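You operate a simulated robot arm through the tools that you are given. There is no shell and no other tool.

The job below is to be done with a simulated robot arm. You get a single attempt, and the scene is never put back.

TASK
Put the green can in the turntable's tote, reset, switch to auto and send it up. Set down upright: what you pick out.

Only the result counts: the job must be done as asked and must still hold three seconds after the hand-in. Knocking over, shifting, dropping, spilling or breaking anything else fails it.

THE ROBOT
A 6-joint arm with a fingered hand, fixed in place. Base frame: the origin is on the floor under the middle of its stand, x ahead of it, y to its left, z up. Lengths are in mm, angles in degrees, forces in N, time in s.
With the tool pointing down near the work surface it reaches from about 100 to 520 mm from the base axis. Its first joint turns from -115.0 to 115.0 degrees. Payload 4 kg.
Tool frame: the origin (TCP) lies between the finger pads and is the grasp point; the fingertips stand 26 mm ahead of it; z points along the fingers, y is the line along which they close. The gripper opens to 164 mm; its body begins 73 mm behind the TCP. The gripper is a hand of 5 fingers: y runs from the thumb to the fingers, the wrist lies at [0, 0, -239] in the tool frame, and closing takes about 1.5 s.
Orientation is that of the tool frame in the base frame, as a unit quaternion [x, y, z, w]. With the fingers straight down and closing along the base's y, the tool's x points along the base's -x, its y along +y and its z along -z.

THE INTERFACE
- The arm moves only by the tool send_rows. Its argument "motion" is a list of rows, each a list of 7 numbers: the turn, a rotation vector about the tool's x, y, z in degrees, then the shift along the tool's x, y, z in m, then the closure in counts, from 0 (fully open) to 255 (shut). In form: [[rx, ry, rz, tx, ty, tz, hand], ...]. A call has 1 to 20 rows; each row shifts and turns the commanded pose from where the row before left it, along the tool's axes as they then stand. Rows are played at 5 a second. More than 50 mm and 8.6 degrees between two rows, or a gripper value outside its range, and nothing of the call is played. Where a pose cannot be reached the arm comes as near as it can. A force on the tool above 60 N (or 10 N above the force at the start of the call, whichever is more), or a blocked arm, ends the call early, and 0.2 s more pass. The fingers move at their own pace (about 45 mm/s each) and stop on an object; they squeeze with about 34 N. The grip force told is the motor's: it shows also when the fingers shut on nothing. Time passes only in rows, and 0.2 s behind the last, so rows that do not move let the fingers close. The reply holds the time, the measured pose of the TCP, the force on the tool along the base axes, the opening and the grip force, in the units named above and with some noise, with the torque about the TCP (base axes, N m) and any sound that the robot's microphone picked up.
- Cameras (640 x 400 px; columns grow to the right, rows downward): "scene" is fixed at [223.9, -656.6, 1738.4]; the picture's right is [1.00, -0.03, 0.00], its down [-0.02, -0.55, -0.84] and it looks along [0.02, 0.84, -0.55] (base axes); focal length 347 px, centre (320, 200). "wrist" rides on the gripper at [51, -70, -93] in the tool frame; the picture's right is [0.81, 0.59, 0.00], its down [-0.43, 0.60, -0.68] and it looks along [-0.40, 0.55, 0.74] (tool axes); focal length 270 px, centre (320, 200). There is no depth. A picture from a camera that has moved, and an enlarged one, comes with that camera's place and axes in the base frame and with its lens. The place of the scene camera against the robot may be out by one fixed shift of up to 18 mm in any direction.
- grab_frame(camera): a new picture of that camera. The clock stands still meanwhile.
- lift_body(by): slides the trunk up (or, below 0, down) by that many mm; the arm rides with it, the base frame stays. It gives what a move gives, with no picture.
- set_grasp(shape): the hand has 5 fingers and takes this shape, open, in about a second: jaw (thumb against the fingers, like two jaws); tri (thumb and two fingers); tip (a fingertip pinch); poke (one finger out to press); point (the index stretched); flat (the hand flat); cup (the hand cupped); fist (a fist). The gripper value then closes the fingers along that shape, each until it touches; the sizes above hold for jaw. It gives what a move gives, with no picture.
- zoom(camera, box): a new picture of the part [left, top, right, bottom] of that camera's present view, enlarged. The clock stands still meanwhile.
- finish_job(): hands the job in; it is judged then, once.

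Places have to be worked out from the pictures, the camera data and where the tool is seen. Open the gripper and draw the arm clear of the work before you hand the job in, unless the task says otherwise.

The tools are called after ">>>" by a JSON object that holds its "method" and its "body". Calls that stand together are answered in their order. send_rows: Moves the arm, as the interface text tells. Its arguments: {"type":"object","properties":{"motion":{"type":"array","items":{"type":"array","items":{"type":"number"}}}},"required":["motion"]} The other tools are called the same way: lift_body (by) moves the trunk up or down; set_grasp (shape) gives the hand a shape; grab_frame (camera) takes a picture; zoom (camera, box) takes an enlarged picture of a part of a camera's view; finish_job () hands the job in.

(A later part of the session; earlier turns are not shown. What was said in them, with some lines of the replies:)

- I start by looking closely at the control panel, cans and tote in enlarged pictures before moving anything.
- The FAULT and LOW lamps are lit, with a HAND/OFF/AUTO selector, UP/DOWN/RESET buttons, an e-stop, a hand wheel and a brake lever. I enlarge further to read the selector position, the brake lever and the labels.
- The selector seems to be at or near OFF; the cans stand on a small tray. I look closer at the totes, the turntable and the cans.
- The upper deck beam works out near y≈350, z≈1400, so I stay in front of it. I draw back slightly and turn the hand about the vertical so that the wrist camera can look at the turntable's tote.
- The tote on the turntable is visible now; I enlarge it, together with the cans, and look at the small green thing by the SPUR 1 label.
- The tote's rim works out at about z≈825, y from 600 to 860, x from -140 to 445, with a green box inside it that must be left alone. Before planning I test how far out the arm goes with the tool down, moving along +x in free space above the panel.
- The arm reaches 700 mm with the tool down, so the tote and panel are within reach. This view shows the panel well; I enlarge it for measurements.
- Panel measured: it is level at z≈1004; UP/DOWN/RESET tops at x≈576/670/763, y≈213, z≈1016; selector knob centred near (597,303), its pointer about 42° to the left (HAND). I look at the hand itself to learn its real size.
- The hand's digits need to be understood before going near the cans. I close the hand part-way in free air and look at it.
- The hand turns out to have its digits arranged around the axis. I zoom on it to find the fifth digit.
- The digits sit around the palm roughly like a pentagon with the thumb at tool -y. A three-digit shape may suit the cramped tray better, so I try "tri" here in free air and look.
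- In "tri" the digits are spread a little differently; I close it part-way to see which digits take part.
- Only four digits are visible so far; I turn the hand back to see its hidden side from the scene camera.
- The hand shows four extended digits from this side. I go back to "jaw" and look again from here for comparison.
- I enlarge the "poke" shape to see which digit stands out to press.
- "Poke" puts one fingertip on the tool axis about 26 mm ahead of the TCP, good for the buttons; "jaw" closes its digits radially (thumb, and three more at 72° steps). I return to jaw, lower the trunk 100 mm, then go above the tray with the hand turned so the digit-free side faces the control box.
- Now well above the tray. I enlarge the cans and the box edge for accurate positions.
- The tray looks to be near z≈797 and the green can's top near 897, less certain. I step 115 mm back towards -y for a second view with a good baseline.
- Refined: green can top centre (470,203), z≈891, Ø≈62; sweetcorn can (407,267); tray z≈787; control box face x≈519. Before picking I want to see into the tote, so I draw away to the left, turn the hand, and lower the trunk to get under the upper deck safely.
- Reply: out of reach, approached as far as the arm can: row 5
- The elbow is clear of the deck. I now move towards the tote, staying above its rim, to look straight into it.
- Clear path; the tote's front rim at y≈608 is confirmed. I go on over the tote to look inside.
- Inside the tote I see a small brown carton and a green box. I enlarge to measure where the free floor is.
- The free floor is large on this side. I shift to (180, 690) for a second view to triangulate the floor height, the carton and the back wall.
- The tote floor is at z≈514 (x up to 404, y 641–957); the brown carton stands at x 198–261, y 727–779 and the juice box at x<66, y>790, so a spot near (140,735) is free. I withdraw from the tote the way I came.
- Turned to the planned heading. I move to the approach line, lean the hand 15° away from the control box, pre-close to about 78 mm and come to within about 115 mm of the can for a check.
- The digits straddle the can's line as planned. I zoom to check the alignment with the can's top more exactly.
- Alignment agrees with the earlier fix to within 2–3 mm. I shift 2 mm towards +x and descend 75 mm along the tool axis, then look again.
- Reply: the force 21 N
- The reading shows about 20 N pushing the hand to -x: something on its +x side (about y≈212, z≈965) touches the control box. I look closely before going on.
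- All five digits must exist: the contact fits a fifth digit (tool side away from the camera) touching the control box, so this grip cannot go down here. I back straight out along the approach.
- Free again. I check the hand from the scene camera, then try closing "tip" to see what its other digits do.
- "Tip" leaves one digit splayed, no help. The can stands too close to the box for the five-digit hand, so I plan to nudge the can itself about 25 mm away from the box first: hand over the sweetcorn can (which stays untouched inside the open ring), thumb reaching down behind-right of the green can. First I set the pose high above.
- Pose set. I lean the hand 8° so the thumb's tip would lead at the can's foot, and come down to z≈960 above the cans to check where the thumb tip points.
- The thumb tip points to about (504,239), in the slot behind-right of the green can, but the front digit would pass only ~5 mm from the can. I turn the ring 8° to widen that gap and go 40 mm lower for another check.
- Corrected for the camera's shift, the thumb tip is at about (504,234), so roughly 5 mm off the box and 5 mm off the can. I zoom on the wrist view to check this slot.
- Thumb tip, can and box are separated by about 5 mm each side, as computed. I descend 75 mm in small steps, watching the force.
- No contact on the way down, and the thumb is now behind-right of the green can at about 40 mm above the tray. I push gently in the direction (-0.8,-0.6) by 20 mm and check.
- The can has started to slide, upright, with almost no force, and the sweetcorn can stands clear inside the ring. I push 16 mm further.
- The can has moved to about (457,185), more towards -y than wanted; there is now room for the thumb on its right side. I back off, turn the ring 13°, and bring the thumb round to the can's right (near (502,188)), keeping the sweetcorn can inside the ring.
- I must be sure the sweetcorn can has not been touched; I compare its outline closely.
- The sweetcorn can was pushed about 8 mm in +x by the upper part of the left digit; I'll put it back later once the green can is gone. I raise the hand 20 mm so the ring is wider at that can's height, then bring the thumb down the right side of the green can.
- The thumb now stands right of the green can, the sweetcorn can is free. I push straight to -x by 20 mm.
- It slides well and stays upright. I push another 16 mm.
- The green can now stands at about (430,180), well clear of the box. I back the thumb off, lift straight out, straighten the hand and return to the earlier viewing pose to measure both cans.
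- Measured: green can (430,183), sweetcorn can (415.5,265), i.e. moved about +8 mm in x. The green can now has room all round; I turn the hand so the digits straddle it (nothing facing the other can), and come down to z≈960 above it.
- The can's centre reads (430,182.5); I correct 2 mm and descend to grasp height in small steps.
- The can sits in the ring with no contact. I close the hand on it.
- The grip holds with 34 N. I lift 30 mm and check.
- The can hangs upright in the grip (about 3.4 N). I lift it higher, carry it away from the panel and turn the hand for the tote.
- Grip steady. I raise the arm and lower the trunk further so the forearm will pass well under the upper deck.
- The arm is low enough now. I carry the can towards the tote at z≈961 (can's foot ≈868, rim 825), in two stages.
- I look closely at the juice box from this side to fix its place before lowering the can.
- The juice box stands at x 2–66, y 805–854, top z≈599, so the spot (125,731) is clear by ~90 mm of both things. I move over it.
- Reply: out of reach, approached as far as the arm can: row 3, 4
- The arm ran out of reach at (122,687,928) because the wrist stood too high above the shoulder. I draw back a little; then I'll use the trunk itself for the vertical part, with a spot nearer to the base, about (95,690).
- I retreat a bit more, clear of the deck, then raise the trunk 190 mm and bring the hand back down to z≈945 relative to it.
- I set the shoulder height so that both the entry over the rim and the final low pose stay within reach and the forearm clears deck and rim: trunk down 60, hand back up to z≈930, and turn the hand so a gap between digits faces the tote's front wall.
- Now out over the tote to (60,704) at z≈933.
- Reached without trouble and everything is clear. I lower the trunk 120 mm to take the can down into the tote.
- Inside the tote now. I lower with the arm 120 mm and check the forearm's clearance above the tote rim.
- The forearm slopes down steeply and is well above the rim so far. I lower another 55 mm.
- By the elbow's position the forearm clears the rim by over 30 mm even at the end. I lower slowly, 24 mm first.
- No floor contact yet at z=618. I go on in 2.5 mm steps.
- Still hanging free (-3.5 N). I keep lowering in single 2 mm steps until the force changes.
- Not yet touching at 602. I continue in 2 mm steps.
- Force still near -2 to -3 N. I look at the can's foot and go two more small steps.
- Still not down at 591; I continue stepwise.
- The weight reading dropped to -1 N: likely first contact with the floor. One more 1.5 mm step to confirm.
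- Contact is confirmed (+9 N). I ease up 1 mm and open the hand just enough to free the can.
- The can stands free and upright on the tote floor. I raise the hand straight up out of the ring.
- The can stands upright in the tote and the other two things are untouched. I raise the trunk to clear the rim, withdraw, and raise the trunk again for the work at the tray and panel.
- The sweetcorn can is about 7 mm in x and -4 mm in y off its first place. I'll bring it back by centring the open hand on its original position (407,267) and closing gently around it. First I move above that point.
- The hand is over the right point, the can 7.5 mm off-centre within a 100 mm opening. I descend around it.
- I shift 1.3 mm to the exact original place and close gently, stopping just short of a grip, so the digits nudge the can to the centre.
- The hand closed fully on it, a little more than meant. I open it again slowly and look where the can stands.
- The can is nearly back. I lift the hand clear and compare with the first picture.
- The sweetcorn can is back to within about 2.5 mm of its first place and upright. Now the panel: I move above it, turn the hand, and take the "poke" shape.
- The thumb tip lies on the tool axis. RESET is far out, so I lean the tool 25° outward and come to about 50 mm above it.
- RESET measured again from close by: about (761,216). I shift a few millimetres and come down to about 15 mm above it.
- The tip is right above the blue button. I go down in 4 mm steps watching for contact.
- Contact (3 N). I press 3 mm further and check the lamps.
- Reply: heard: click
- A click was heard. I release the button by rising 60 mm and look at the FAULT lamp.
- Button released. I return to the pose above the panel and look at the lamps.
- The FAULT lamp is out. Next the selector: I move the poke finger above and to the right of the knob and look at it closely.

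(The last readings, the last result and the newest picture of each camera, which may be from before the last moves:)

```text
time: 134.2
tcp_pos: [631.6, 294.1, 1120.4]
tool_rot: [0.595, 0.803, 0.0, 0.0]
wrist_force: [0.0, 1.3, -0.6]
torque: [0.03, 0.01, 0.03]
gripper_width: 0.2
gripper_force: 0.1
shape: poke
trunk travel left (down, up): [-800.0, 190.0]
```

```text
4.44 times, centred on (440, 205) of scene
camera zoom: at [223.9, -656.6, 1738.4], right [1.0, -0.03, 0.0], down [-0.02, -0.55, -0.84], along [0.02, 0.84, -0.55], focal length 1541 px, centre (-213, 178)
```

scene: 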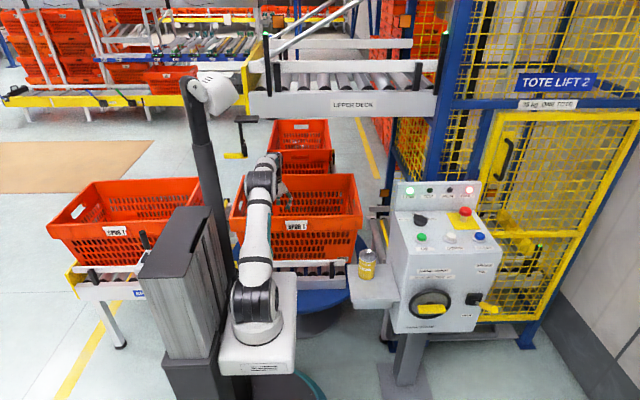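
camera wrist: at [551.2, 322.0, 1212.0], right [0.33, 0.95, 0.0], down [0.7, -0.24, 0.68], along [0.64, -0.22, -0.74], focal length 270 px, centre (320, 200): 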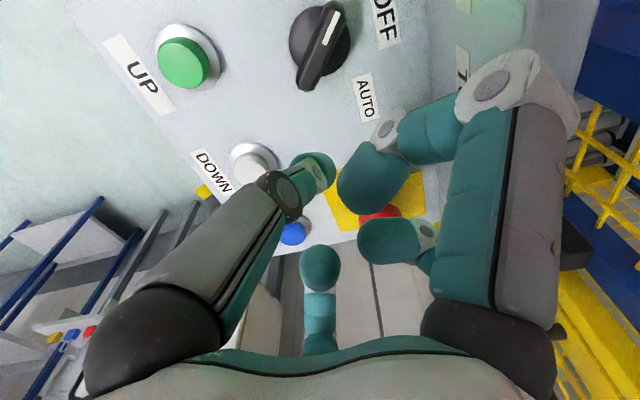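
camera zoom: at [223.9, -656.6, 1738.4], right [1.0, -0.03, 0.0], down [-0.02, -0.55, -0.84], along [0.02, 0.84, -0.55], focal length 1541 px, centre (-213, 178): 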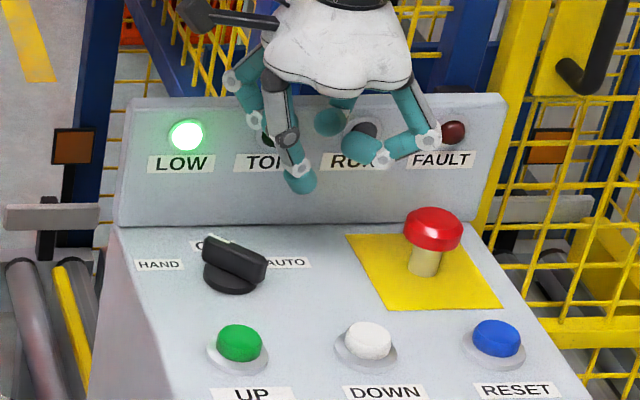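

The knob's pivot works out at (592.5,307), its pointer at about 45° left (HAND), AUTO lies 45° right. I lean the hand 10° away from the lamp plate and place the finger above the start point on the right of the knob's near arm.

>>> {"method": "send_rows", "body": {"motion": [[-1.456, 4.783, 0, 0, 0, 0, 0], [-1.456, 4.783, 0, 0, 0, 0, 0], [0, 0, 0, 0.00896, -0.00783, 0.0265, 0], [0, 0, 0, 0, 0, 0, 0]]}}

>>> {"method": "grab_frame", "body": {"camera": "wrist"}}

>>> {"method": "zoom", "body": {"camera": "scene", "box": [400, 170, 480, 240]}}

```text
time: 135.2
tcp_pos: [624.3, 305.6, 1095.0]
tool_rot: [0.593, 0.801, 0.071, -0.052]
wrist_force: [0.7, 0.5, -0.2]
torque: [-0.01, -0.01, 0.0]
gripper_width: 0.1
gripper_force: 0.0
shape: poke
trunk travel left (down, up): [-800.0, 190.0]
```

```text
taken
camera wrist: at [542.5, 316.5, 1191.0], right [0.33, 0.93, 0.17], down [0.7, -0.35, 0.63], along [0.64, -0.09, -0.76], focal length 270 px, centre (320, 200)
```

wrist: 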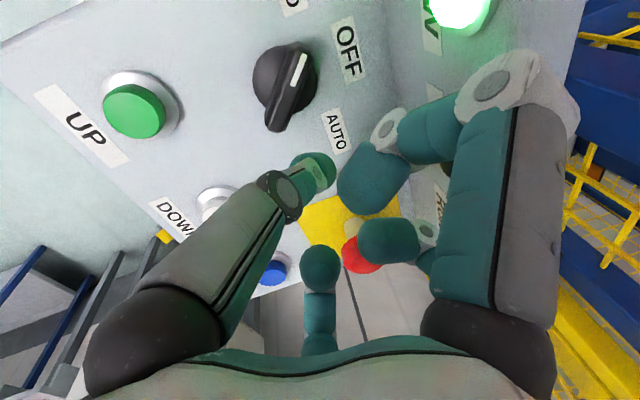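

```text
5.71 times, centred on (440, 205) of scene
camera zoom: at [223.9, -656.6, 1738.4], right [1.0, -0.03, 0.0], down [-0.02, -0.55, -0.84], along [0.02, 0.84, -0.55], focal length 1982 px, centre (-366, 171)
```

zoom: 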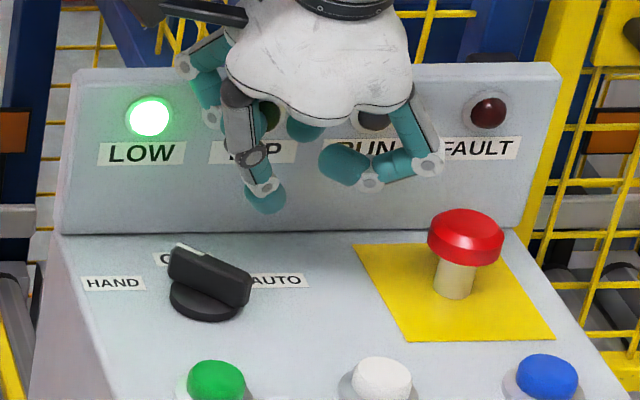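

Pivot confirmed at about (592.5,308); the finger is about 6 mm to the right of the near arm's side. I descend to bar height.

>>> {"method": "send_rows", "body": {"motion": [[0, 0, 0, -0.00335, -0.00104, 0.0197, 0], [0, 0, 0, -0.00335, -0.00104, 0.0197, 0], [0, 0, 0, -0.0015, -0.0005, 0.0089, 0], [0, 0, 0, 0, 0, 0, 0]]}}

>>> {"method": "grab_frame", "body": {"camera": "wrist"}}

>>> {"method": "zoom", "body": {"camera": "scene", "box": [400, 170, 480, 240]}}

```text
time: 136.2
tcp_pos: [624.4, 305.9, 1045.3]
tool_rot: [0.593, 0.801, 0.07, -0.052]
wrist_force: [-0.4, -0.6, 0.1]
torque: [-0.01, -0.04, -0.02]
gripper_width: 0.0
gripper_force: 0.1
shape: poke
trunk travel left (down, up): [-800.0, 190.0]
```

```text
taken
camera wrist: at [543.1, 316.3, 1141.9], right [0.33, 0.93, 0.16], down [0.7, -0.35, 0.63], along [0.64, -0.09, -0.76], focal length 270 px, centre (320, 200)
```

wrist: 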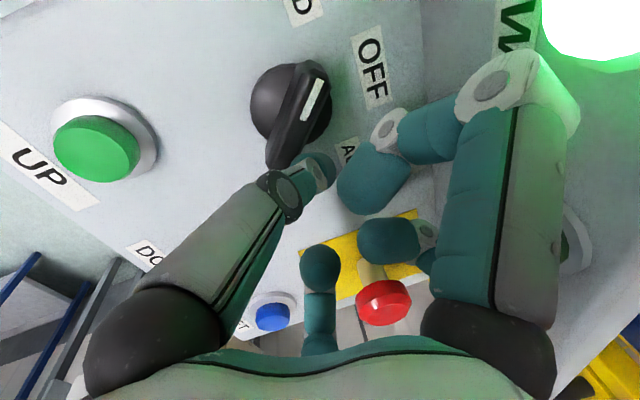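

```text
5.71 times, centred on (440, 205) of scene
camera zoom: at [223.9, -656.6, 1738.4], right [1.0, -0.03, 0.0], down [-0.02, -0.55, -0.84], along [0.02, 0.84, -0.55], focal length 1982 px, centre (-366, 171)
```

zoom: 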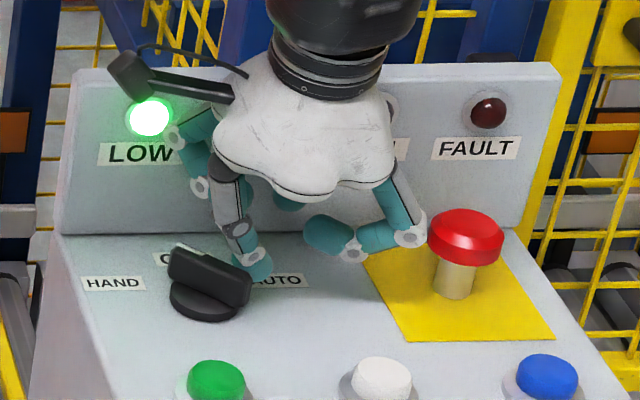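

The finger stands beside the near arm, untouched so far. I push along the arc, clockwise, for the first 45°.

>>> {"method": "send_rows", "body": {"motion": [[0, 0, 0, -0.00097, -0.00626, -0.00049, 0], [0, 0, 0, -0.00305, -0.00145, -0.00059, 0], [0, 0, 0, -0.00283, -0.00185, -0.00058, 0], [0, 0, 0, -0.00257, -0.00221, -0.00055, 0], [0, 0, 0, -0.00226, -0.00252, -0.00052, 0], [0, 0, 0, -0.00191, -0.00281, -0.00047, 0], [0, 0, 0, -0.00152, -0.00304, -0.00042, 0], [0, 0, 0, 0, 0, 0, 0]]}}

>>> {"method": "grab_frame", "body": {"camera": "wrist"}}

>>> {"method": "zoom", "body": {"camera": "scene", "box": [400, 170, 480, 240]}}

```text
time: 138.0
tcp_pos: [608.6, 285.7, 1046.2]
tool_rot: [0.594, 0.8, 0.069, -0.051]
wrist_force: [-0.5, -0.2, 0.0]
torque: [0.04, 0.01, -0.01]
gripper_width: 0.0
gripper_force: 0.0
shape: poke
trunk travel left (down, up): [-800.0, 190.0]
```

```text
taken
camera wrist: at [527.6, 296.8, 1141.8], right [0.33, 0.93, 0.16], down [0.7, -0.35, 0.62], along [0.64, -0.09, -0.76], focal length 270 px, centre (320, 200)
```

wrist: 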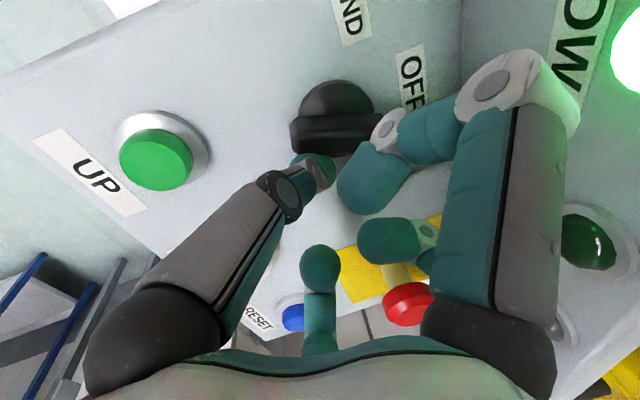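

```text
5.71 times, centred on (440, 205) of scene
camera zoom: at [223.9, -656.6, 1738.4], right [1.0, -0.03, 0.0], down [-0.02, -0.55, -0.84], along [0.02, 0.84, -0.55], focal length 1982 px, centre (-366, 171)
```

zoom: 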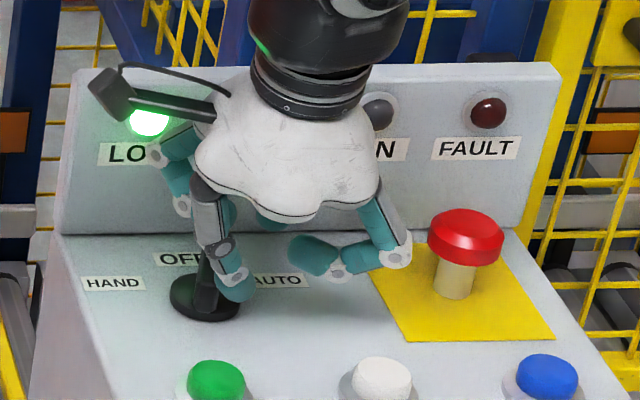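

The knob now points to OFF. I continue the arc for the next 45° to AUTO.

>>> {"method": "send_rows", "body": {"motion": [[0, 0, 0, -0.00113, -0.00322, -0.00036, 0], [0, 0, 0, -0.0007, -0.00334, -0.00029, 0], [0, 0, 0, -0.00025, -0.00342, -0.00022, 0], [0, 0, 0, 0.00018, -0.00342, -0.00015, 0], [0, 0, 0, 0.00062, -0.00337, -7e-05, 0], [0, 0, 0, 0.00105, -0.00327, 1e-05, 0], [0, 0, 0, 0, 0, 0, 0]]}}

>>> {"method": "grab_frame", "body": {"camera": "wrist"}}

>>> {"method": "zoom", "body": {"camera": "scene", "box": [400, 170, 480, 240]}}

```text
time: 139.6
tcp_pos: [591.4, 278.3, 1046.3]
tool_rot: [0.593, 0.8, 0.072, -0.052]
wrist_force: [7.5, -3.3, 2.4]
torque: [-0.01, -0.06, -0.03]
gripper_width: 0.0
gripper_force: 0.0
shape: poke
trunk travel left (down, up): [-800.0, 190.0]
```

```text
taken
camera wrist: at [509.3, 289.2, 1142.1], right [0.33, 0.93, 0.17], down [0.69, -0.36, 0.63], along [0.64, -0.09, -0.76], focal length 270 px, centre (320, 200)
```

wrist: 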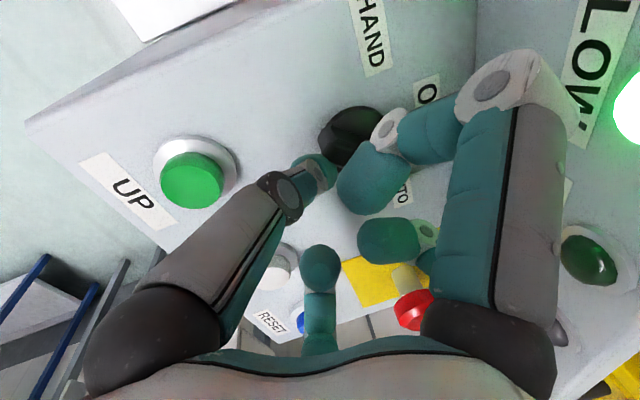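

```text
5.71 times, centred on (440, 205) of scene
camera zoom: at [223.9, -656.6, 1738.4], right [1.0, -0.03, 0.0], down [-0.02, -0.55, -0.84], along [0.02, 0.84, -0.55], focal length 1982 px, centre (-366, 171)
```

zoom: 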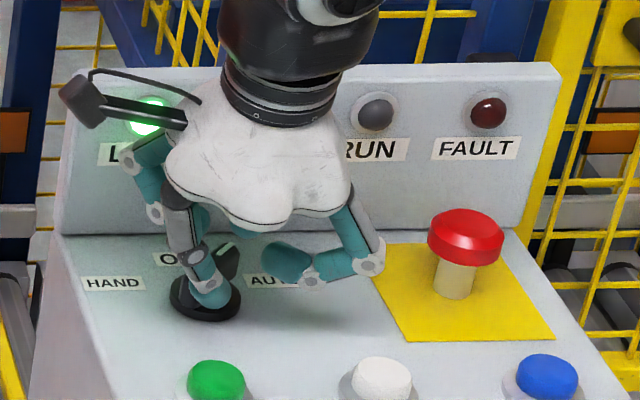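

There is about 8 N of resistance now, which suggests the end position. I back the finger off and rise to see where the pointer stands.

>>> {"method": "send_rows", "body": {"motion": [[0, 0, 0, -0.00235, 0.00766, 0, 0], [0, 0, 0, 0.00503, 0.00157, -0.0296, 0], [0, 0, 0, 0.00503, 0.00157, -0.0296, 0], [0, 0, 0, 0, 0, 0, 0]]}}

>>> {"method": "grab_frame", "body": {"camera": "wrist"}}

>>> {"method": "zoom", "body": {"camera": "wrist", "box": [260, 0, 440, 150]}}

>>> {"method": "zoom", "body": {"camera": "scene", "box": [400, 170, 480, 240]}}

```text
time: 140.6
tcp_pos: [597.8, 281.8, 1107.0]
tool_rot: [0.593, 0.8, 0.07, -0.052]
wrist_force: [0.6, -0.8, -0.4]
torque: [-0.02, 0.01, -0.03]
gripper_width: 0.1
gripper_force: 0.1
shape: poke
trunk travel left (down, up): [-800.0, 190.0]
```

```text
taken
camera wrist: at [516.2, 293.1, 1202.8], right [0.33, 0.93, 0.16], down [0.7, -0.35, 0.63], along [0.64, -0.09, -0.76], focal length 270 px, centre (320, 200)
```

wrist: 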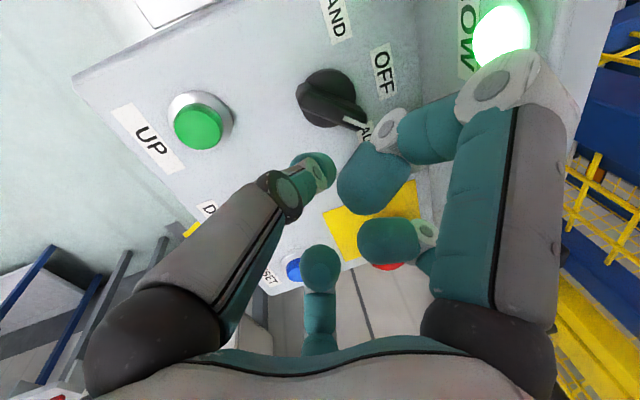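

```text
2.67 times, centred on (350, 75) of wrist
camera zoom: at [516.2, 293.1, 1202.8], right [0.33, 0.93, 0.16], down [0.7, -0.35, 0.63], along [0.64, -0.09, -0.76], focal length 721 px, centre (240, 533)
```

zoom: 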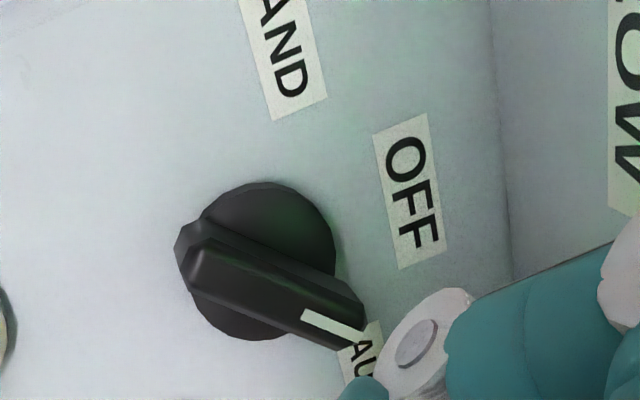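

```text
5.71 times, centred on (440, 205) of scene
camera zoom: at [223.9, -656.6, 1738.4], right [1.0, -0.03, 0.0], down [-0.02, -0.55, -0.84], along [0.02, 0.84, -0.55], focal length 1982 px, centre (-366, 171)
```

zoom: 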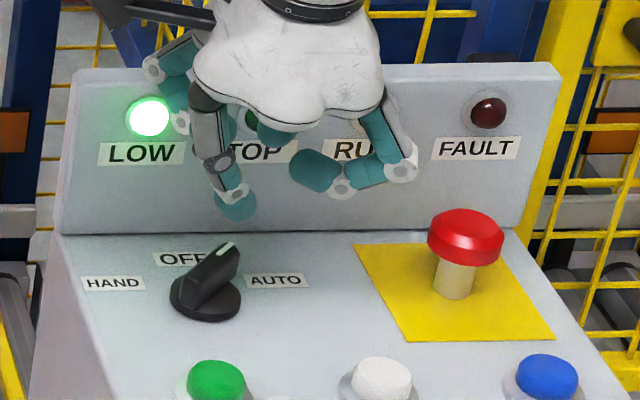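

The pointer now stands at AUTO (about 49° right, mirror of its start), no fault. Next the green UP button at (575,215): I move above it.

>>> {"method": "send_rows", "body": {"motion": [[0, 0, 0, -0.0305, -0.0212, -0.0002, 0], [0, 0, 0, -0.0305, -0.0212, -0.0002, 0], [0, 0, 0, 0, 0, 0, 0]]}}

>>> {"method": "grab_frame", "body": {"camera": "wrist"}}

>>> {"method": "zoom", "body": {"camera": "scene", "box": [390, 170, 490, 260]}}

>>> {"method": "zoom", "body": {"camera": "scene", "box": [220, 140, 420, 310]}}

```text
time: 141.4
tcp_pos: [574.9, 209.0, 1096.1]
tool_rot: [0.593, 0.8, 0.069, -0.052]
wrist_force: [0.6, -0.2, 0.3]
torque: [0.01, -0.03, 0.01]
gripper_width: 0.0
gripper_force: 0.1
shape: poke
trunk travel left (down, up): [-800.0, 190.0]
```

```text
taken
camera wrist: at [493.4, 220.6, 1190.5], right [0.33, 0.93, 0.16], down [0.7, -0.35, 0.63], along [0.64, -0.09, -0.76], focal length 270 px, centre (320, 200)
```

wrist: 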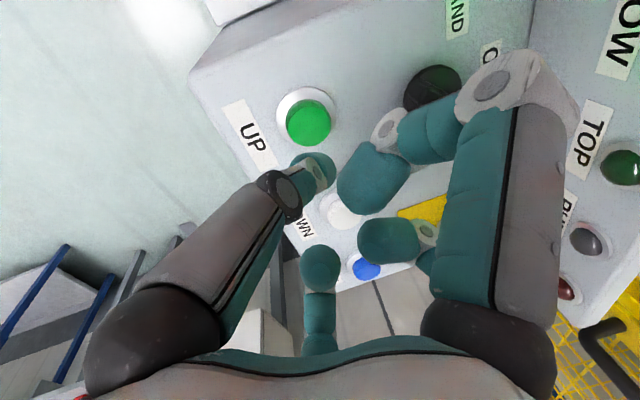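

```text
4.44 times, centred on (440, 215) of scene
camera zoom: at [223.9, -656.6, 1738.4], right [1.0, -0.03, 0.0], down [-0.02, -0.55, -0.84], along [0.02, 0.84, -0.55], focal length 1541 px, centre (-213, 133)
```

zoom: 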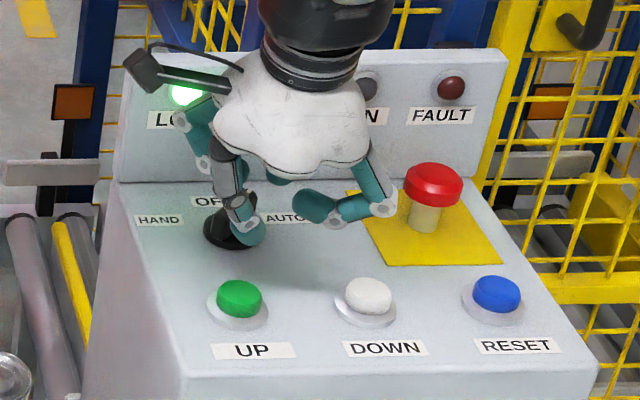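

```text
2.35 times, centred on (320, 225) of scene
camera zoom: at [223.9, -656.6, 1738.4], right [1.0, -0.03, 0.0], down [-0.02, -0.55, -0.84], along [0.02, 0.84, -0.55], focal length 816 px, centre (320, 141)
```

zoom: 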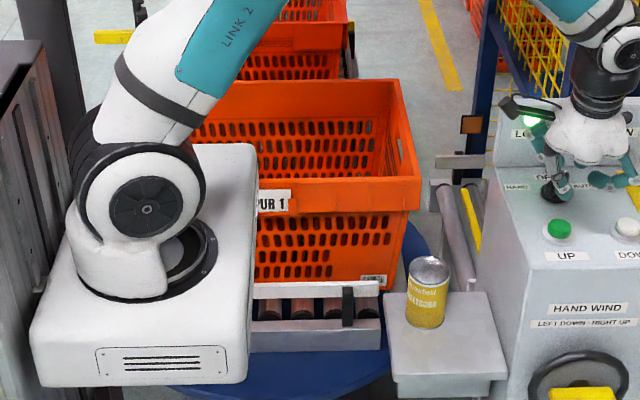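

UP confirmed at (574,215). I come down to about 14 mm above it, then press in small steps.

>>> {"method": "send_rows", "body": {"motion": [[0, 0, 0, -0.0018, -0.0011, 0.02, 0], [0, 0, 0, -0.0018, -0.0011, 0.02, 0], [0, 0, 0, -0.00134, -0.00042, 0.0079, 0], [0, 0, 0, 0, 0, 0, 0]]}}

>>> {"method": "zoom", "body": {"camera": "scene", "box": [390, 180, 480, 260]}}

```text
time: 142.4
tcp_pos: [574.1, 213.5, 1047.2]
tool_rot: [0.593, 0.8, 0.071, -0.052]
wrist_force: [-0.3, -0.2, 0.0]
torque: [0.02, 0.03, 0.0]
gripper_width: 0.0
gripper_force: 0.1
shape: poke
trunk travel left (down, up): [-800.0, 190.0]
```

```text
5.00 times, centred on (435, 220) of scene
camera zoom: at [223.9, -656.6, 1738.4], right [1.0, -0.03, 0.0], down [-0.02, -0.55, -0.84], along [0.02, 0.84, -0.55], focal length 1734 px, centre (-255, 100)
```

zoom: 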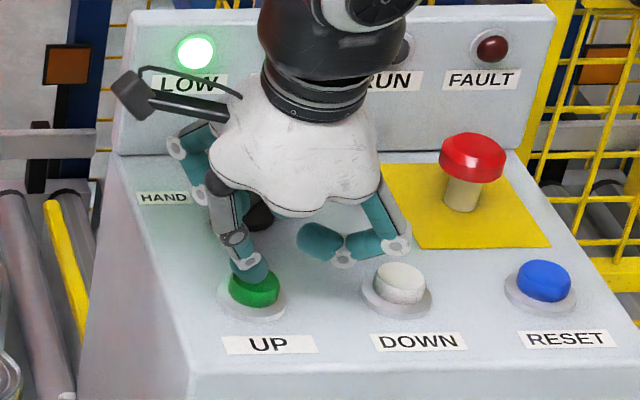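

The finger is over UP. I press in 2.5 mm steps until it clicks.

>>> {"method": "send_rows", "body": {"motion": [[0, 0, 0, -0.00042, -0.00013, 0.00247, 0], [0, 0, 0, -0.00042, -0.00013, 0.00247, 0], [0, 0, 0, 0, 0, 0, 0]]}}

>>> {"method": "send_rows", "body": {"motion": [[0, 0, 0, -0.00042, -0.00013, 0.00247, 0], [0, 0, 0, 0, 0, 0, 0]]}}

```text
time: 143.2
tcp_pos: [573.1, 211.2, 1041.3]
tool_rot: [0.592, 0.801, 0.071, -0.052]
wrist_force: [-2.0, -0.9, 3.5]
torque: [-0.02, 0.03, -0.02]
gripper_width: 0.1
gripper_force: 0.1
shape: poke
trunk travel left (down, up): [-800.0, 190.0]
heard: click
```

```text
time: 143.8
tcp_pos: [573.8, 211.7, 1038.8]
tool_rot: [0.593, 0.801, 0.071, -0.052]
wrist_force: [-1.2, -0.5, 10.3]
torque: [-0.01, 0.04, 0.01]
gripper_width: 0.0
gripper_force: 0.1
shape: poke
trunk travel left (down, up): [-800.0, 190.0]
```

Click heard. I release and look at the lamps and the tote.

>>> {"method": "send_rows", "body": {"motion": [[0, 0, 0, 0.0025, 0.0008, -0.0148, 0], [0, 0, 0, 0.005, 0.0016, -0.0296, 0], [0, 0, 0, 0.005, 0.0016, -0.0296, 0], [0, 0, 0, 0, 0, 0, 0]]}}

>>> {"method": "grab_frame", "body": {"camera": "scene"}}

>>> {"method": "zoom", "body": {"camera": "scene", "box": [390, 170, 490, 260]}}

```text
time: 144.8
tcp_pos: [575.9, 213.8, 1113.5]
tool_rot: [0.593, 0.801, 0.069, -0.052]
wrist_force: [-0.6, -0.1, -0.7]
torque: [0.0, 0.01, 0.03]
gripper_width: 0.1
gripper_force: 0.0
shape: poke
trunk travel left (down, up): [-800.0, 190.0]
```

```text
taken
```

scene: 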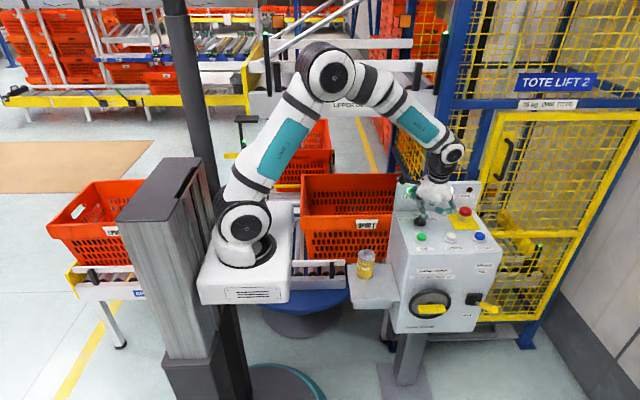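

```text
4.44 times, centred on (440, 215) of scene
camera zoom: at [223.9, -656.6, 1738.4], right [1.0, -0.03, 0.0], down [-0.02, -0.55, -0.84], along [0.02, 0.84, -0.55], focal length 1541 px, centre (-213, 133)
```

zoom: 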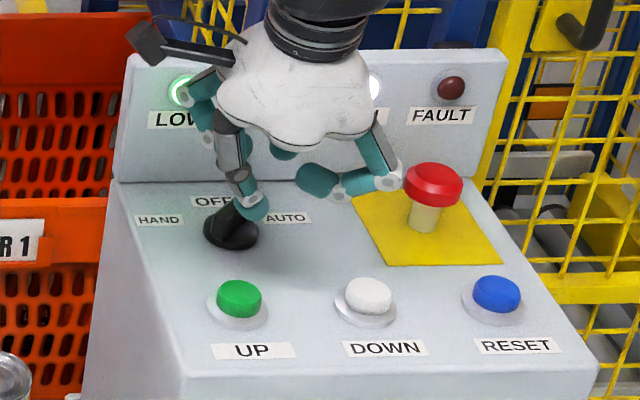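

The tote has started to roll towards the lift and RUN is lit. I draw the hand up and back, clear of everything, and wait.

>>> {"method": "send_rows", "body": {"motion": [[0, 0, 0, -0.0116, -0.01135, -0.0331, 0], [0, 0, 0, -0.0116, -0.01135, -0.0331, 0], [0, 0, 0, -0.0116, -0.01135, -0.0331, 0], [0, 0, 0, -0.0116, -0.01135, -0.0331, 0], [1.456, -4.783, 0, 0, 0, 0, 0], [1.456, -4.783, 0, 0, 0, 0, 0], [0, 0, 0, 0, 0, 0, 0], [0, 0, 0, 0, 0, 0, 0], [0, 0, 0, 0, 0, 0, 0], [0, 0, 0, 0, 0, 0, 0]]}}

>>> {"method": "grab_frame", "body": {"camera": "scene"}}

>>> {"method": "zoom", "body": {"camera": "scene", "box": [390, 170, 520, 260]}}

```text
time: 147.0
tcp_pos: [544.1, 133.2, 1234.1]
tool_rot: [0.594, 0.804, 0.0, 0.001]
wrist_force: [0.3, -0.1, 0.6]
torque: [-0.01, 0.01, -0.02]
gripper_width: 0.2
gripper_force: 0.0
shape: poke
trunk travel left (down, up): [-800.0, 190.0]
```

```text
taken
```

scene: 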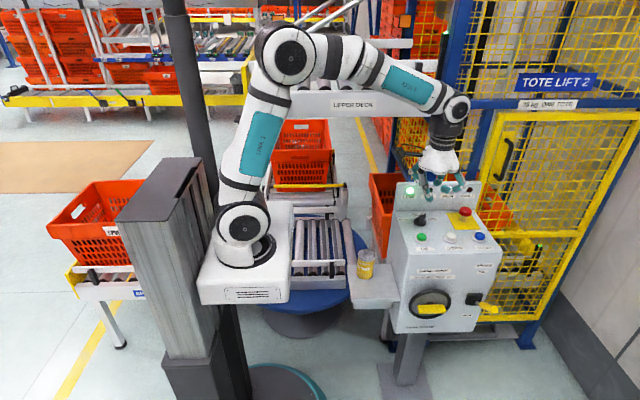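

```text
4.44 times, centred on (455, 215) of scene
camera zoom: at [223.9, -656.6, 1738.4], right [1.0, -0.03, 0.0], down [-0.02, -0.55, -0.84], along [0.02, 0.84, -0.55], focal length 1541 px, centre (-280, 133)
```

zoom: 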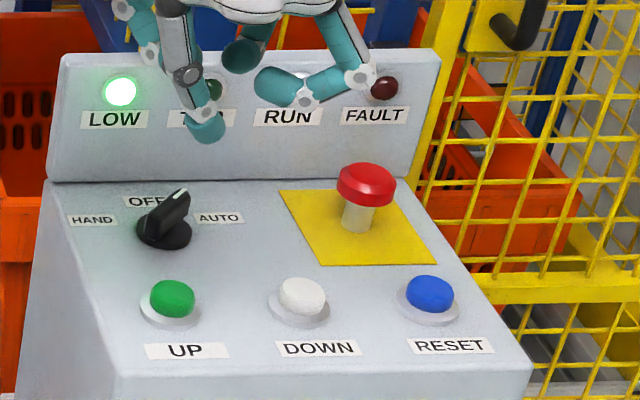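

The tote is rolling into the lift behind the panel. I wait four more seconds.

>>> {"method": "send_rows", "body": {"motion": [[0, 0, 0, 0, 0, 0, 0], [0, 0, 0, 0, 0, 0, 0], [0, 0, 0, 0, 0, 0, 0], [0, 0, 0, 0, 0, 0, 0], [0, 0, 0, 0, 0, 0, 0], [0, 0, 0, 0, 0, 0, 0], [0, 0, 0, 0, 0, 0, 0], [0, 0, 0, 0, 0, 0, 0], [0, 0, 0, 0, 0, 0, 0], [0, 0, 0, 0, 0, 0, 0], [0, 0, 0, 0, 0, 0, 0], [0, 0, 0, 0, 0, 0, 0], [0, 0, 0, 0, 0, 0, 0], [0, 0, 0, 0, 0, 0, 0], [0, 0, 0, 0, 0, 0, 0], [0, 0, 0, 0, 0, 0, 0], [0, 0, 0, 0, 0, 0, 0], [0, 0, 0, 0, 0, 0, 0], [0, 0, 0, 0, 0, 0, 0], [0, 0, 0, 0, 0, 0, 0]]}}

>>> {"method": "grab_frame", "body": {"camera": "scene"}}

>>> {"method": "zoom", "body": {"camera": "scene", "box": [390, 170, 520, 260]}}

```text
time: 151.2
tcp_pos: [544.5, 134.0, 1233.9]
tool_rot: [0.595, 0.804, 0.0, 0.0]
wrist_force: [0.9, -0.2, -0.4]
torque: [0.02, -0.02, 0.02]
gripper_width: 0.3
gripper_force: 0.0
shape: poke
trunk travel left (down, up): [-800.0, 190.0]
```

```text
taken
```

scene: 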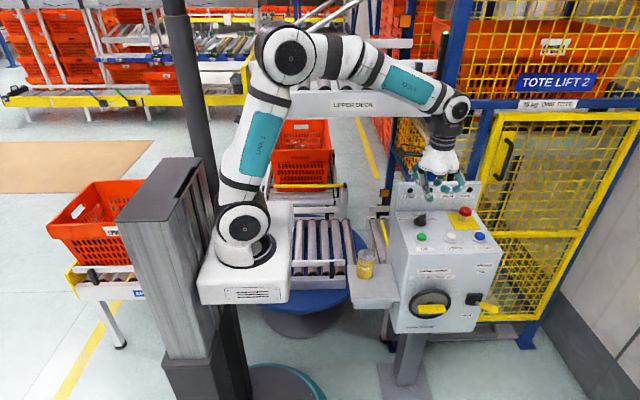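

```text
4.44 times, centred on (455, 215) of scene
camera zoom: at [223.9, -656.6, 1738.4], right [1.0, -0.03, 0.0], down [-0.02, -0.55, -0.84], along [0.02, 0.84, -0.55], focal length 1541 px, centre (-280, 133)
```

zoom: 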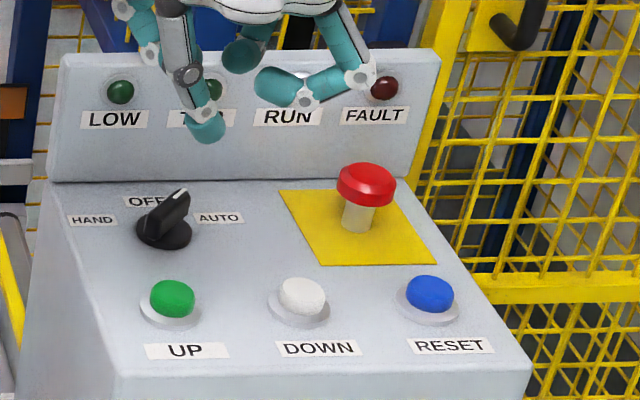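

The tote is rising in the lift and LOW has gone out. I wait on for TOP.

>>> {"method": "send_rows", "body": {"motion": [[0, 0, 0, 0, 0, 0, 0], [0, 0, 0, 0, 0, 0, 0], [0, 0, 0, 0, 0, 0, 0], [0, 0, 0, 0, 0, 0, 0], [0, 0, 0, 0, 0, 0, 0], [0, 0, 0, 0, 0, 0, 0], [0, 0, 0, 0, 0, 0, 0], [0, 0, 0, 0, 0, 0, 0], [0, 0, 0, 0, 0, 0, 0], [0, 0, 0, 0, 0, 0, 0], [0, 0, 0, 0, 0, 0, 0], [0, 0, 0, 0, 0, 0, 0], [0, 0, 0, 0, 0, 0, 0], [0, 0, 0, 0, 0, 0, 0], [0, 0, 0, 0, 0, 0, 0], [0, 0, 0, 0, 0, 0, 0], [0, 0, 0, 0, 0, 0, 0], [0, 0, 0, 0, 0, 0, 0], [0, 0, 0, 0, 0, 0, 0], [0, 0, 0, 0, 0, 0, 0]]}}

>>> {"method": "grab_frame", "body": {"camera": "scene"}}

>>> {"method": "zoom", "body": {"camera": "scene", "box": [390, 170, 520, 260]}}

```text
time: 155.4
tcp_pos: [544.9, 132.9, 1233.4]
tool_rot: [0.594, 0.804, 0.0, 0.001]
wrist_force: [0.0, 0.0, -0.2]
torque: [-0.03, 0.01, 0.0]
gripper_width: 0.1
gripper_force: 0.0
shape: poke
trunk travel left (down, up): [-800.0, 190.0]
```

```text
taken
```

scene: 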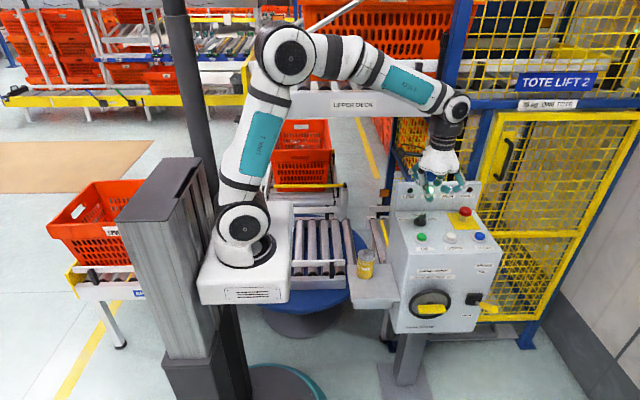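

```text
4.44 times, centred on (455, 215) of scene
camera zoom: at [223.9, -656.6, 1738.4], right [1.0, -0.03, 0.0], down [-0.02, -0.55, -0.84], along [0.02, 0.84, -0.55], focal length 1541 px, centre (-280, 133)
```

zoom: 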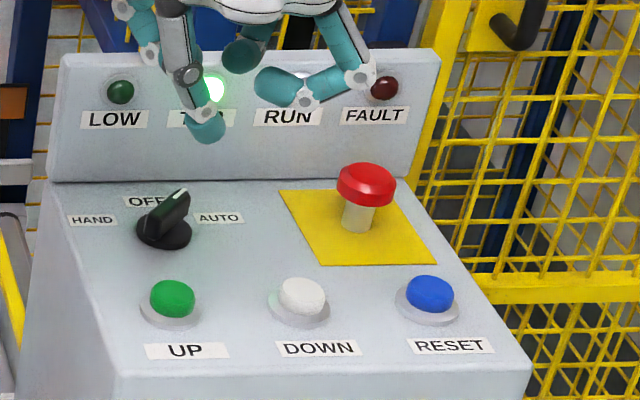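

TOP is lit and the tote has rolled onto the upper deck. I wait until everything stands still, then look at it.

>>> {"method": "send_rows", "body": {"motion": [[0, 0, 0, 0, 0, 0, 0], [0, 0, 0, 0, 0, 0, 0], [0, 0, 0, 0, 0, 0, 0], [0, 0, 0, 0, 0, 0, 0], [0, 0, 0, 0, 0, 0, 0], [0, 0, 0, 0, 0, 0, 0], [0, 0, 0, 0, 0, 0, 0], [0, 0, 0, 0, 0, 0, 0], [0, 0, 0, 0, 0, 0, 0], [0, 0, 0, 0, 0, 0, 0], [0, 0, 0, 0, 0, 0, 0], [0, 0, 0, 0, 0, 0, 0], [0, 0, 0, 0, 0, 0, 0], [0, 0, 0, 0, 0, 0, 0], [0, 0, 0, 0, 0, 0, 0], [0, 0, 0, 0, 0, 0, 0], [0, 0, 0, 0, 0, 0, 0], [0, 0, 0, 0, 0, 0, 0], [0, 0, 0, 0, 0, 0, 0], [0, 0, 0, 0, 0, 0, 0]]}}

>>> {"method": "grab_frame", "body": {"camera": "scene"}}

>>> {"method": "zoom", "body": {"camera": "scene", "box": [240, 0, 480, 130]}}

>>> {"method": "grab_frame", "body": {"camera": "wrist"}}

```text
time: 159.6
tcp_pos: [542.4, 132.7, 1233.3]
tool_rot: [0.595, 0.804, 0.0, 0.0]
wrist_force: [-0.5, -0.3, -0.3]
torque: [-0.01, 0.01, -0.04]
gripper_width: 0.0
gripper_force: 0.0
shape: poke
trunk travel left (down, up): [-800.0, 190.0]
```

```text
taken
```

scene: 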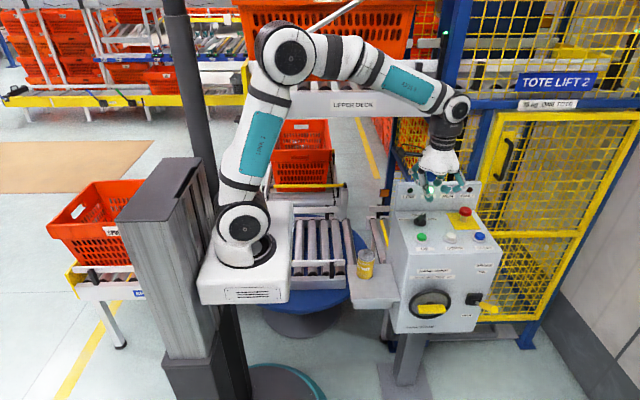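

```text
2.67 times, centred on (360, 65) of scene
camera zoom: at [223.9, -656.6, 1738.4], right [1.0, -0.03, 0.0], down [-0.02, -0.55, -0.84], along [0.02, 0.84, -0.55], focal length 925 px, centre (213, 560)
```

zoom: 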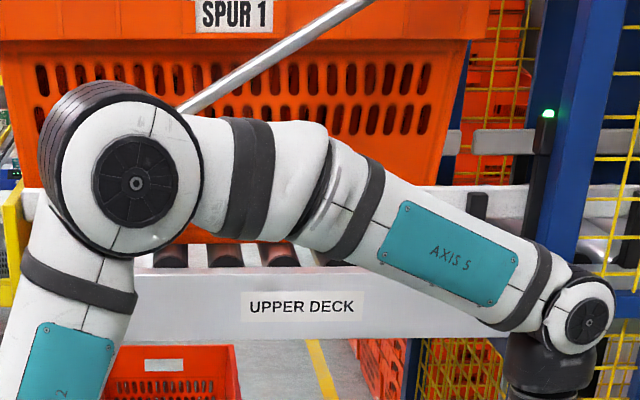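

```text
taken
camera wrist: at [462.9, 161.3, 1325.9], right [0.33, 0.95, 0.0], down [0.7, -0.24, 0.68], along [0.64, -0.22, -0.74], focal length 270 px, centre (320, 200)
```

wrist: 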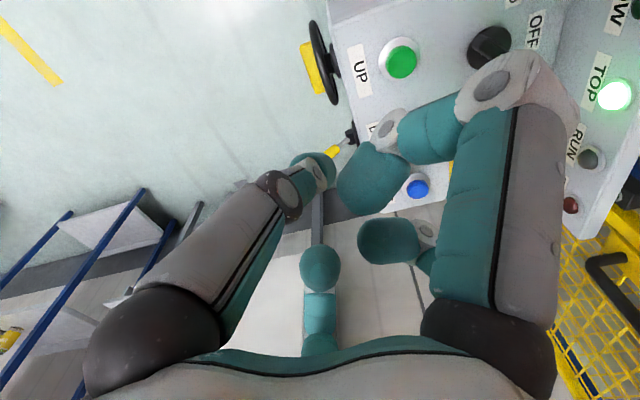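

The tote stands on the upper deck, TOP lit, RUN off and no FAULT: the cycle is complete. I open the hand and draw the arm up and clear, then check the tote and the tray once more.

>>> {"method": "set_grasp", "body": {"shape": "jaw"}}

>>> {"method": "lift_body", "body": {"by": -150}}

>>> {"method": "zoom", "body": {"camera": "scene", "box": [230, 0, 440, 120]}}

>>> {"method": "grab_frame", "body": {"camera": "scene"}}

```text
time: 160.5
tcp_pos: [544.9, 133.5, 1234.3]
tool_rot: [0.595, 0.804, 0.0, 0.0]
wrist_force: [0.6, -0.7, -0.1]
torque: [-0.01, -0.02, 0.02]
gripper_width: 164.1
gripper_force: 0.1
shape: jaw
trunk travel left (down, up): [-800.0, 190.0]
```

```text
time: 162.3
tcp_pos: [545.5, 133.0, 1084.6]
tool_rot: [0.595, 0.804, 0.0, 0.0]
wrist_force: [-0.4, 0.3, -1.2]
torque: [0.0, 0.0, -0.01]
gripper_width: 164.0
gripper_force: 0.1
shape: jaw
trunk travel left (down, up): [-650.0, 340.0]
```

```text
3.05 times, centred on (335, 60) of scene
camera zoom: at [223.9, -656.6, 1738.4], right [1.0, -0.03, 0.0], down [-0.02, -0.55, -0.84], along [0.02, 0.84, -0.55], focal length 1057 px, centre (274, 627)
```

zoom: 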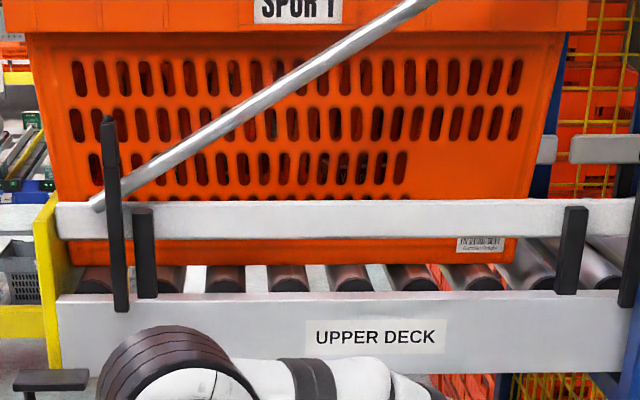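

```text
taken
```

scene: 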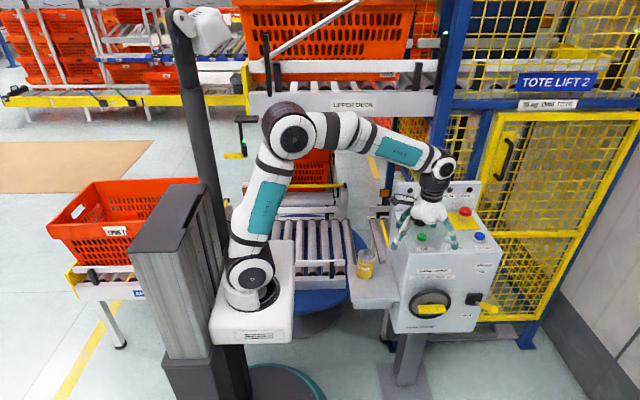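

Tote fully on the deck. I zoom through its perforations for the can, and check the tray.

>>> {"method": "zoom", "body": {"camera": "scene", "box": [240, 10, 330, 70]}}

>>> {"method": "zoom", "body": {"camera": "scene", "box": [310, 10, 400, 70]}}

>>> {"method": "zoom", "body": {"camera": "scene", "box": [340, 235, 420, 305]}}

```text
6.67 times, centred on (285, 40) of scene
camera zoom: at [223.9, -656.6, 1738.4], right [1.0, -0.03, 0.0], down [-0.02, -0.55, -0.84], along [0.02, 0.84, -0.55], focal length 2312 px, centre (553, 1267)
```

zoom: 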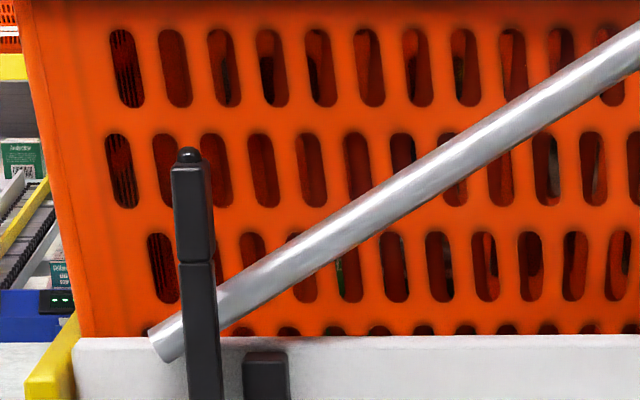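

```text
6.67 times, centred on (355, 40) of scene
camera zoom: at [223.9, -656.6, 1738.4], right [1.0, -0.03, 0.0], down [-0.02, -0.55, -0.84], along [0.02, 0.84, -0.55], focal length 2312 px, centre (87, 1267)
```

zoom: 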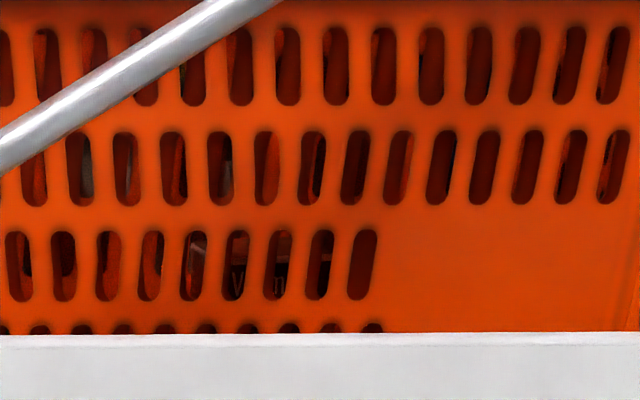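

```text
5.71 times, centred on (380, 270) of scene
camera zoom: at [223.9, -656.6, 1738.4], right [1.0, -0.03, 0.0], down [-0.02, -0.55, -0.84], along [0.02, 0.84, -0.55], focal length 1982 px, centre (-23, -200)
```

zoom: 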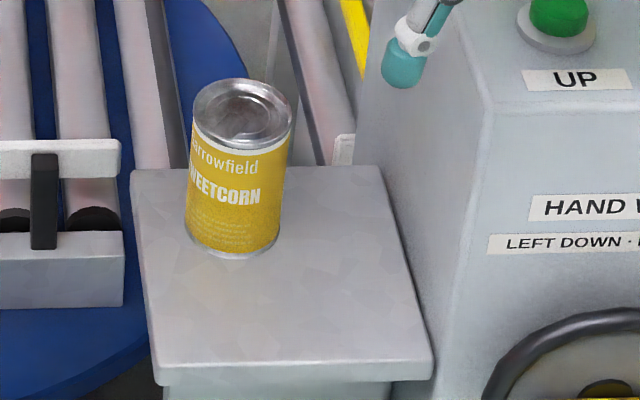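

I take one closer look at the lowest holes where something green shows.

>>> {"method": "zoom", "body": {"camera": "scene", "box": [275, 30, 325, 62]}}

>>> {"method": "zoom", "body": {"camera": "scene", "box": [300, 30, 350, 62]}}

```text
12.50 times, centred on (300, 46) of scene
camera zoom: at [223.9, -656.6, 1738.4], right [1.0, -0.03, 0.0], down [-0.02, -0.55, -0.84], along [0.02, 0.84, -0.55], focal length 4335 px, centre (570, 2125)
```

zoom: 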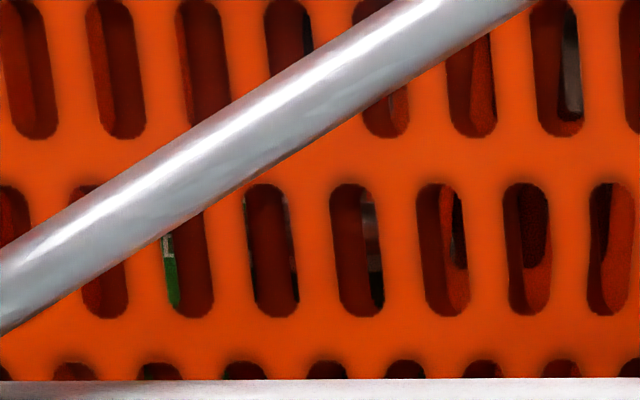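

```text
12.50 times, centred on (325, 46) of scene
camera zoom: at [223.9, -656.6, 1738.4], right [1.0, -0.03, 0.0], down [-0.02, -0.55, -0.84], along [0.02, 0.84, -0.55], focal length 4335 px, centre (258, 2125)
```

zoom: 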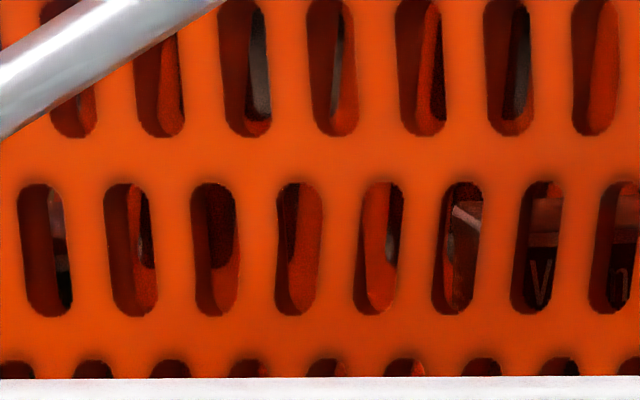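

What shows there is consistent with the can standing upright. I raise the arm well clear of the panel and let things settle before handing in.

>>> {"method": "lift_body", "body": {"by": 250}}

>>> {"method": "send_rows", "body": {"motion": [[0, 0, 0, 0, 0, 0, 0], [0, 0, 0, 0, 0, 0, 0], [0, 0, 0, 0, 0, 0, 0], [0, 0, 0, 0, 0, 0, 0], [0, 0, 0, 0, 0, 0, 0]]}}

>>> {"method": "grab_frame", "body": {"camera": "scene"}}

>>> {"method": "zoom", "body": {"camera": "scene", "box": [390, 170, 520, 260]}}

```text
time: 164.9
tcp_pos: [543.9, 134.5, 1333.6]
tool_rot: [0.594, 0.804, 0.0, 0.0]
wrist_force: [-0.1, -1.0, 0.5]
torque: [0.02, 0.01, 0.01]
gripper_width: 163.9
gripper_force: 0.0
shape: jaw
trunk travel left (down, up): [-900.0, 90.0]
```

```text
time: 166.1
tcp_pos: [544.3, 132.7, 1333.4]
tool_rot: [0.595, 0.804, 0.0, 0.0]
wrist_force: [0.7, 0.2, -0.3]
torque: [0.0, 0.03, 0.02]
gripper_width: 164.1
gripper_force: 0.2
shape: jaw
trunk travel left (down, up): [-900.0, 90.0]
```

```text
taken
```

scene: 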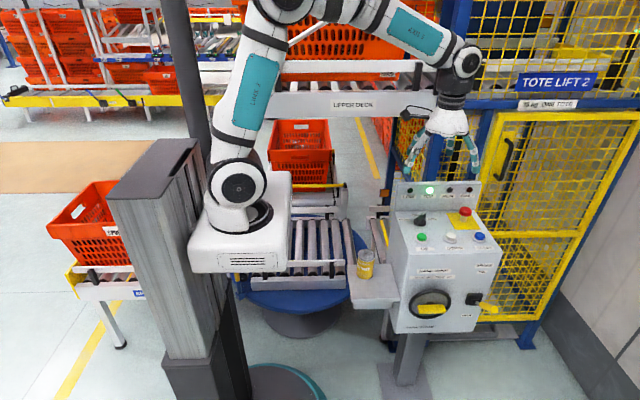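

```text
4.44 times, centred on (455, 215) of scene
camera zoom: at [223.9, -656.6, 1738.4], right [1.0, -0.03, 0.0], down [-0.02, -0.55, -0.84], along [0.02, 0.84, -0.55], focal length 1541 px, centre (-280, 133)
```

zoom: 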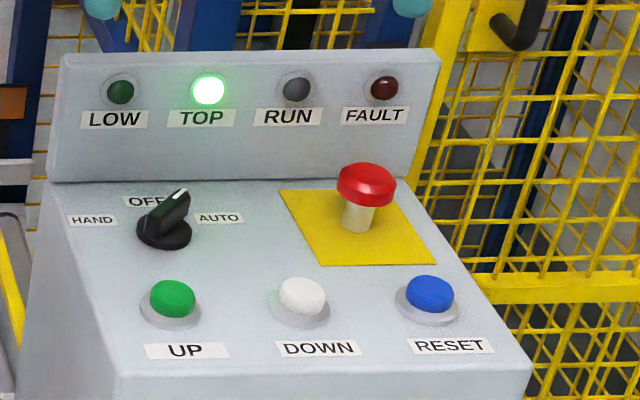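

TOP is lit, RUN and FAULT are off, the selector is at AUTO and the tote rests on the upper deck. The sweetcorn can stands on its tray, the hand is open and the arm is clear, so I hand the job in.

>>> {"method": "finish_job", "body": {}}

```text
The job is handed in.
```

The green can is in the turntable's tote and the tote is now up on the upper deck. I pressed RESET, turned the selector to AUTO and pressed UP. The FAULT lamp went out after the reset; at hand-in TOP was lit and RUN and FAULT were off. The gripper is open and the arm is clear of the work.

Three things to know:

- **Sweetcorn can moved:** While shifting the green can away from the control box, I pushed the sweetcorn can about 8 mm. I set it back; by the pictures it stands upright about 2.5 mm from where it started, possibly turned a little. If no movement at all is allowed, that could count against the job.
- **Contact with the control box:** A finger pushed against the side of the box with about 20 N before I backed off. Nothing there looked changed.
- **Green can upright:** It stood upright on the tote floor when I let go. Once the tote was up I could only glimpse it through the holes. That fits it still standing, but I could not check it directly.

The carton and the juice box already in the tote looked undisturbed when I set the can down.
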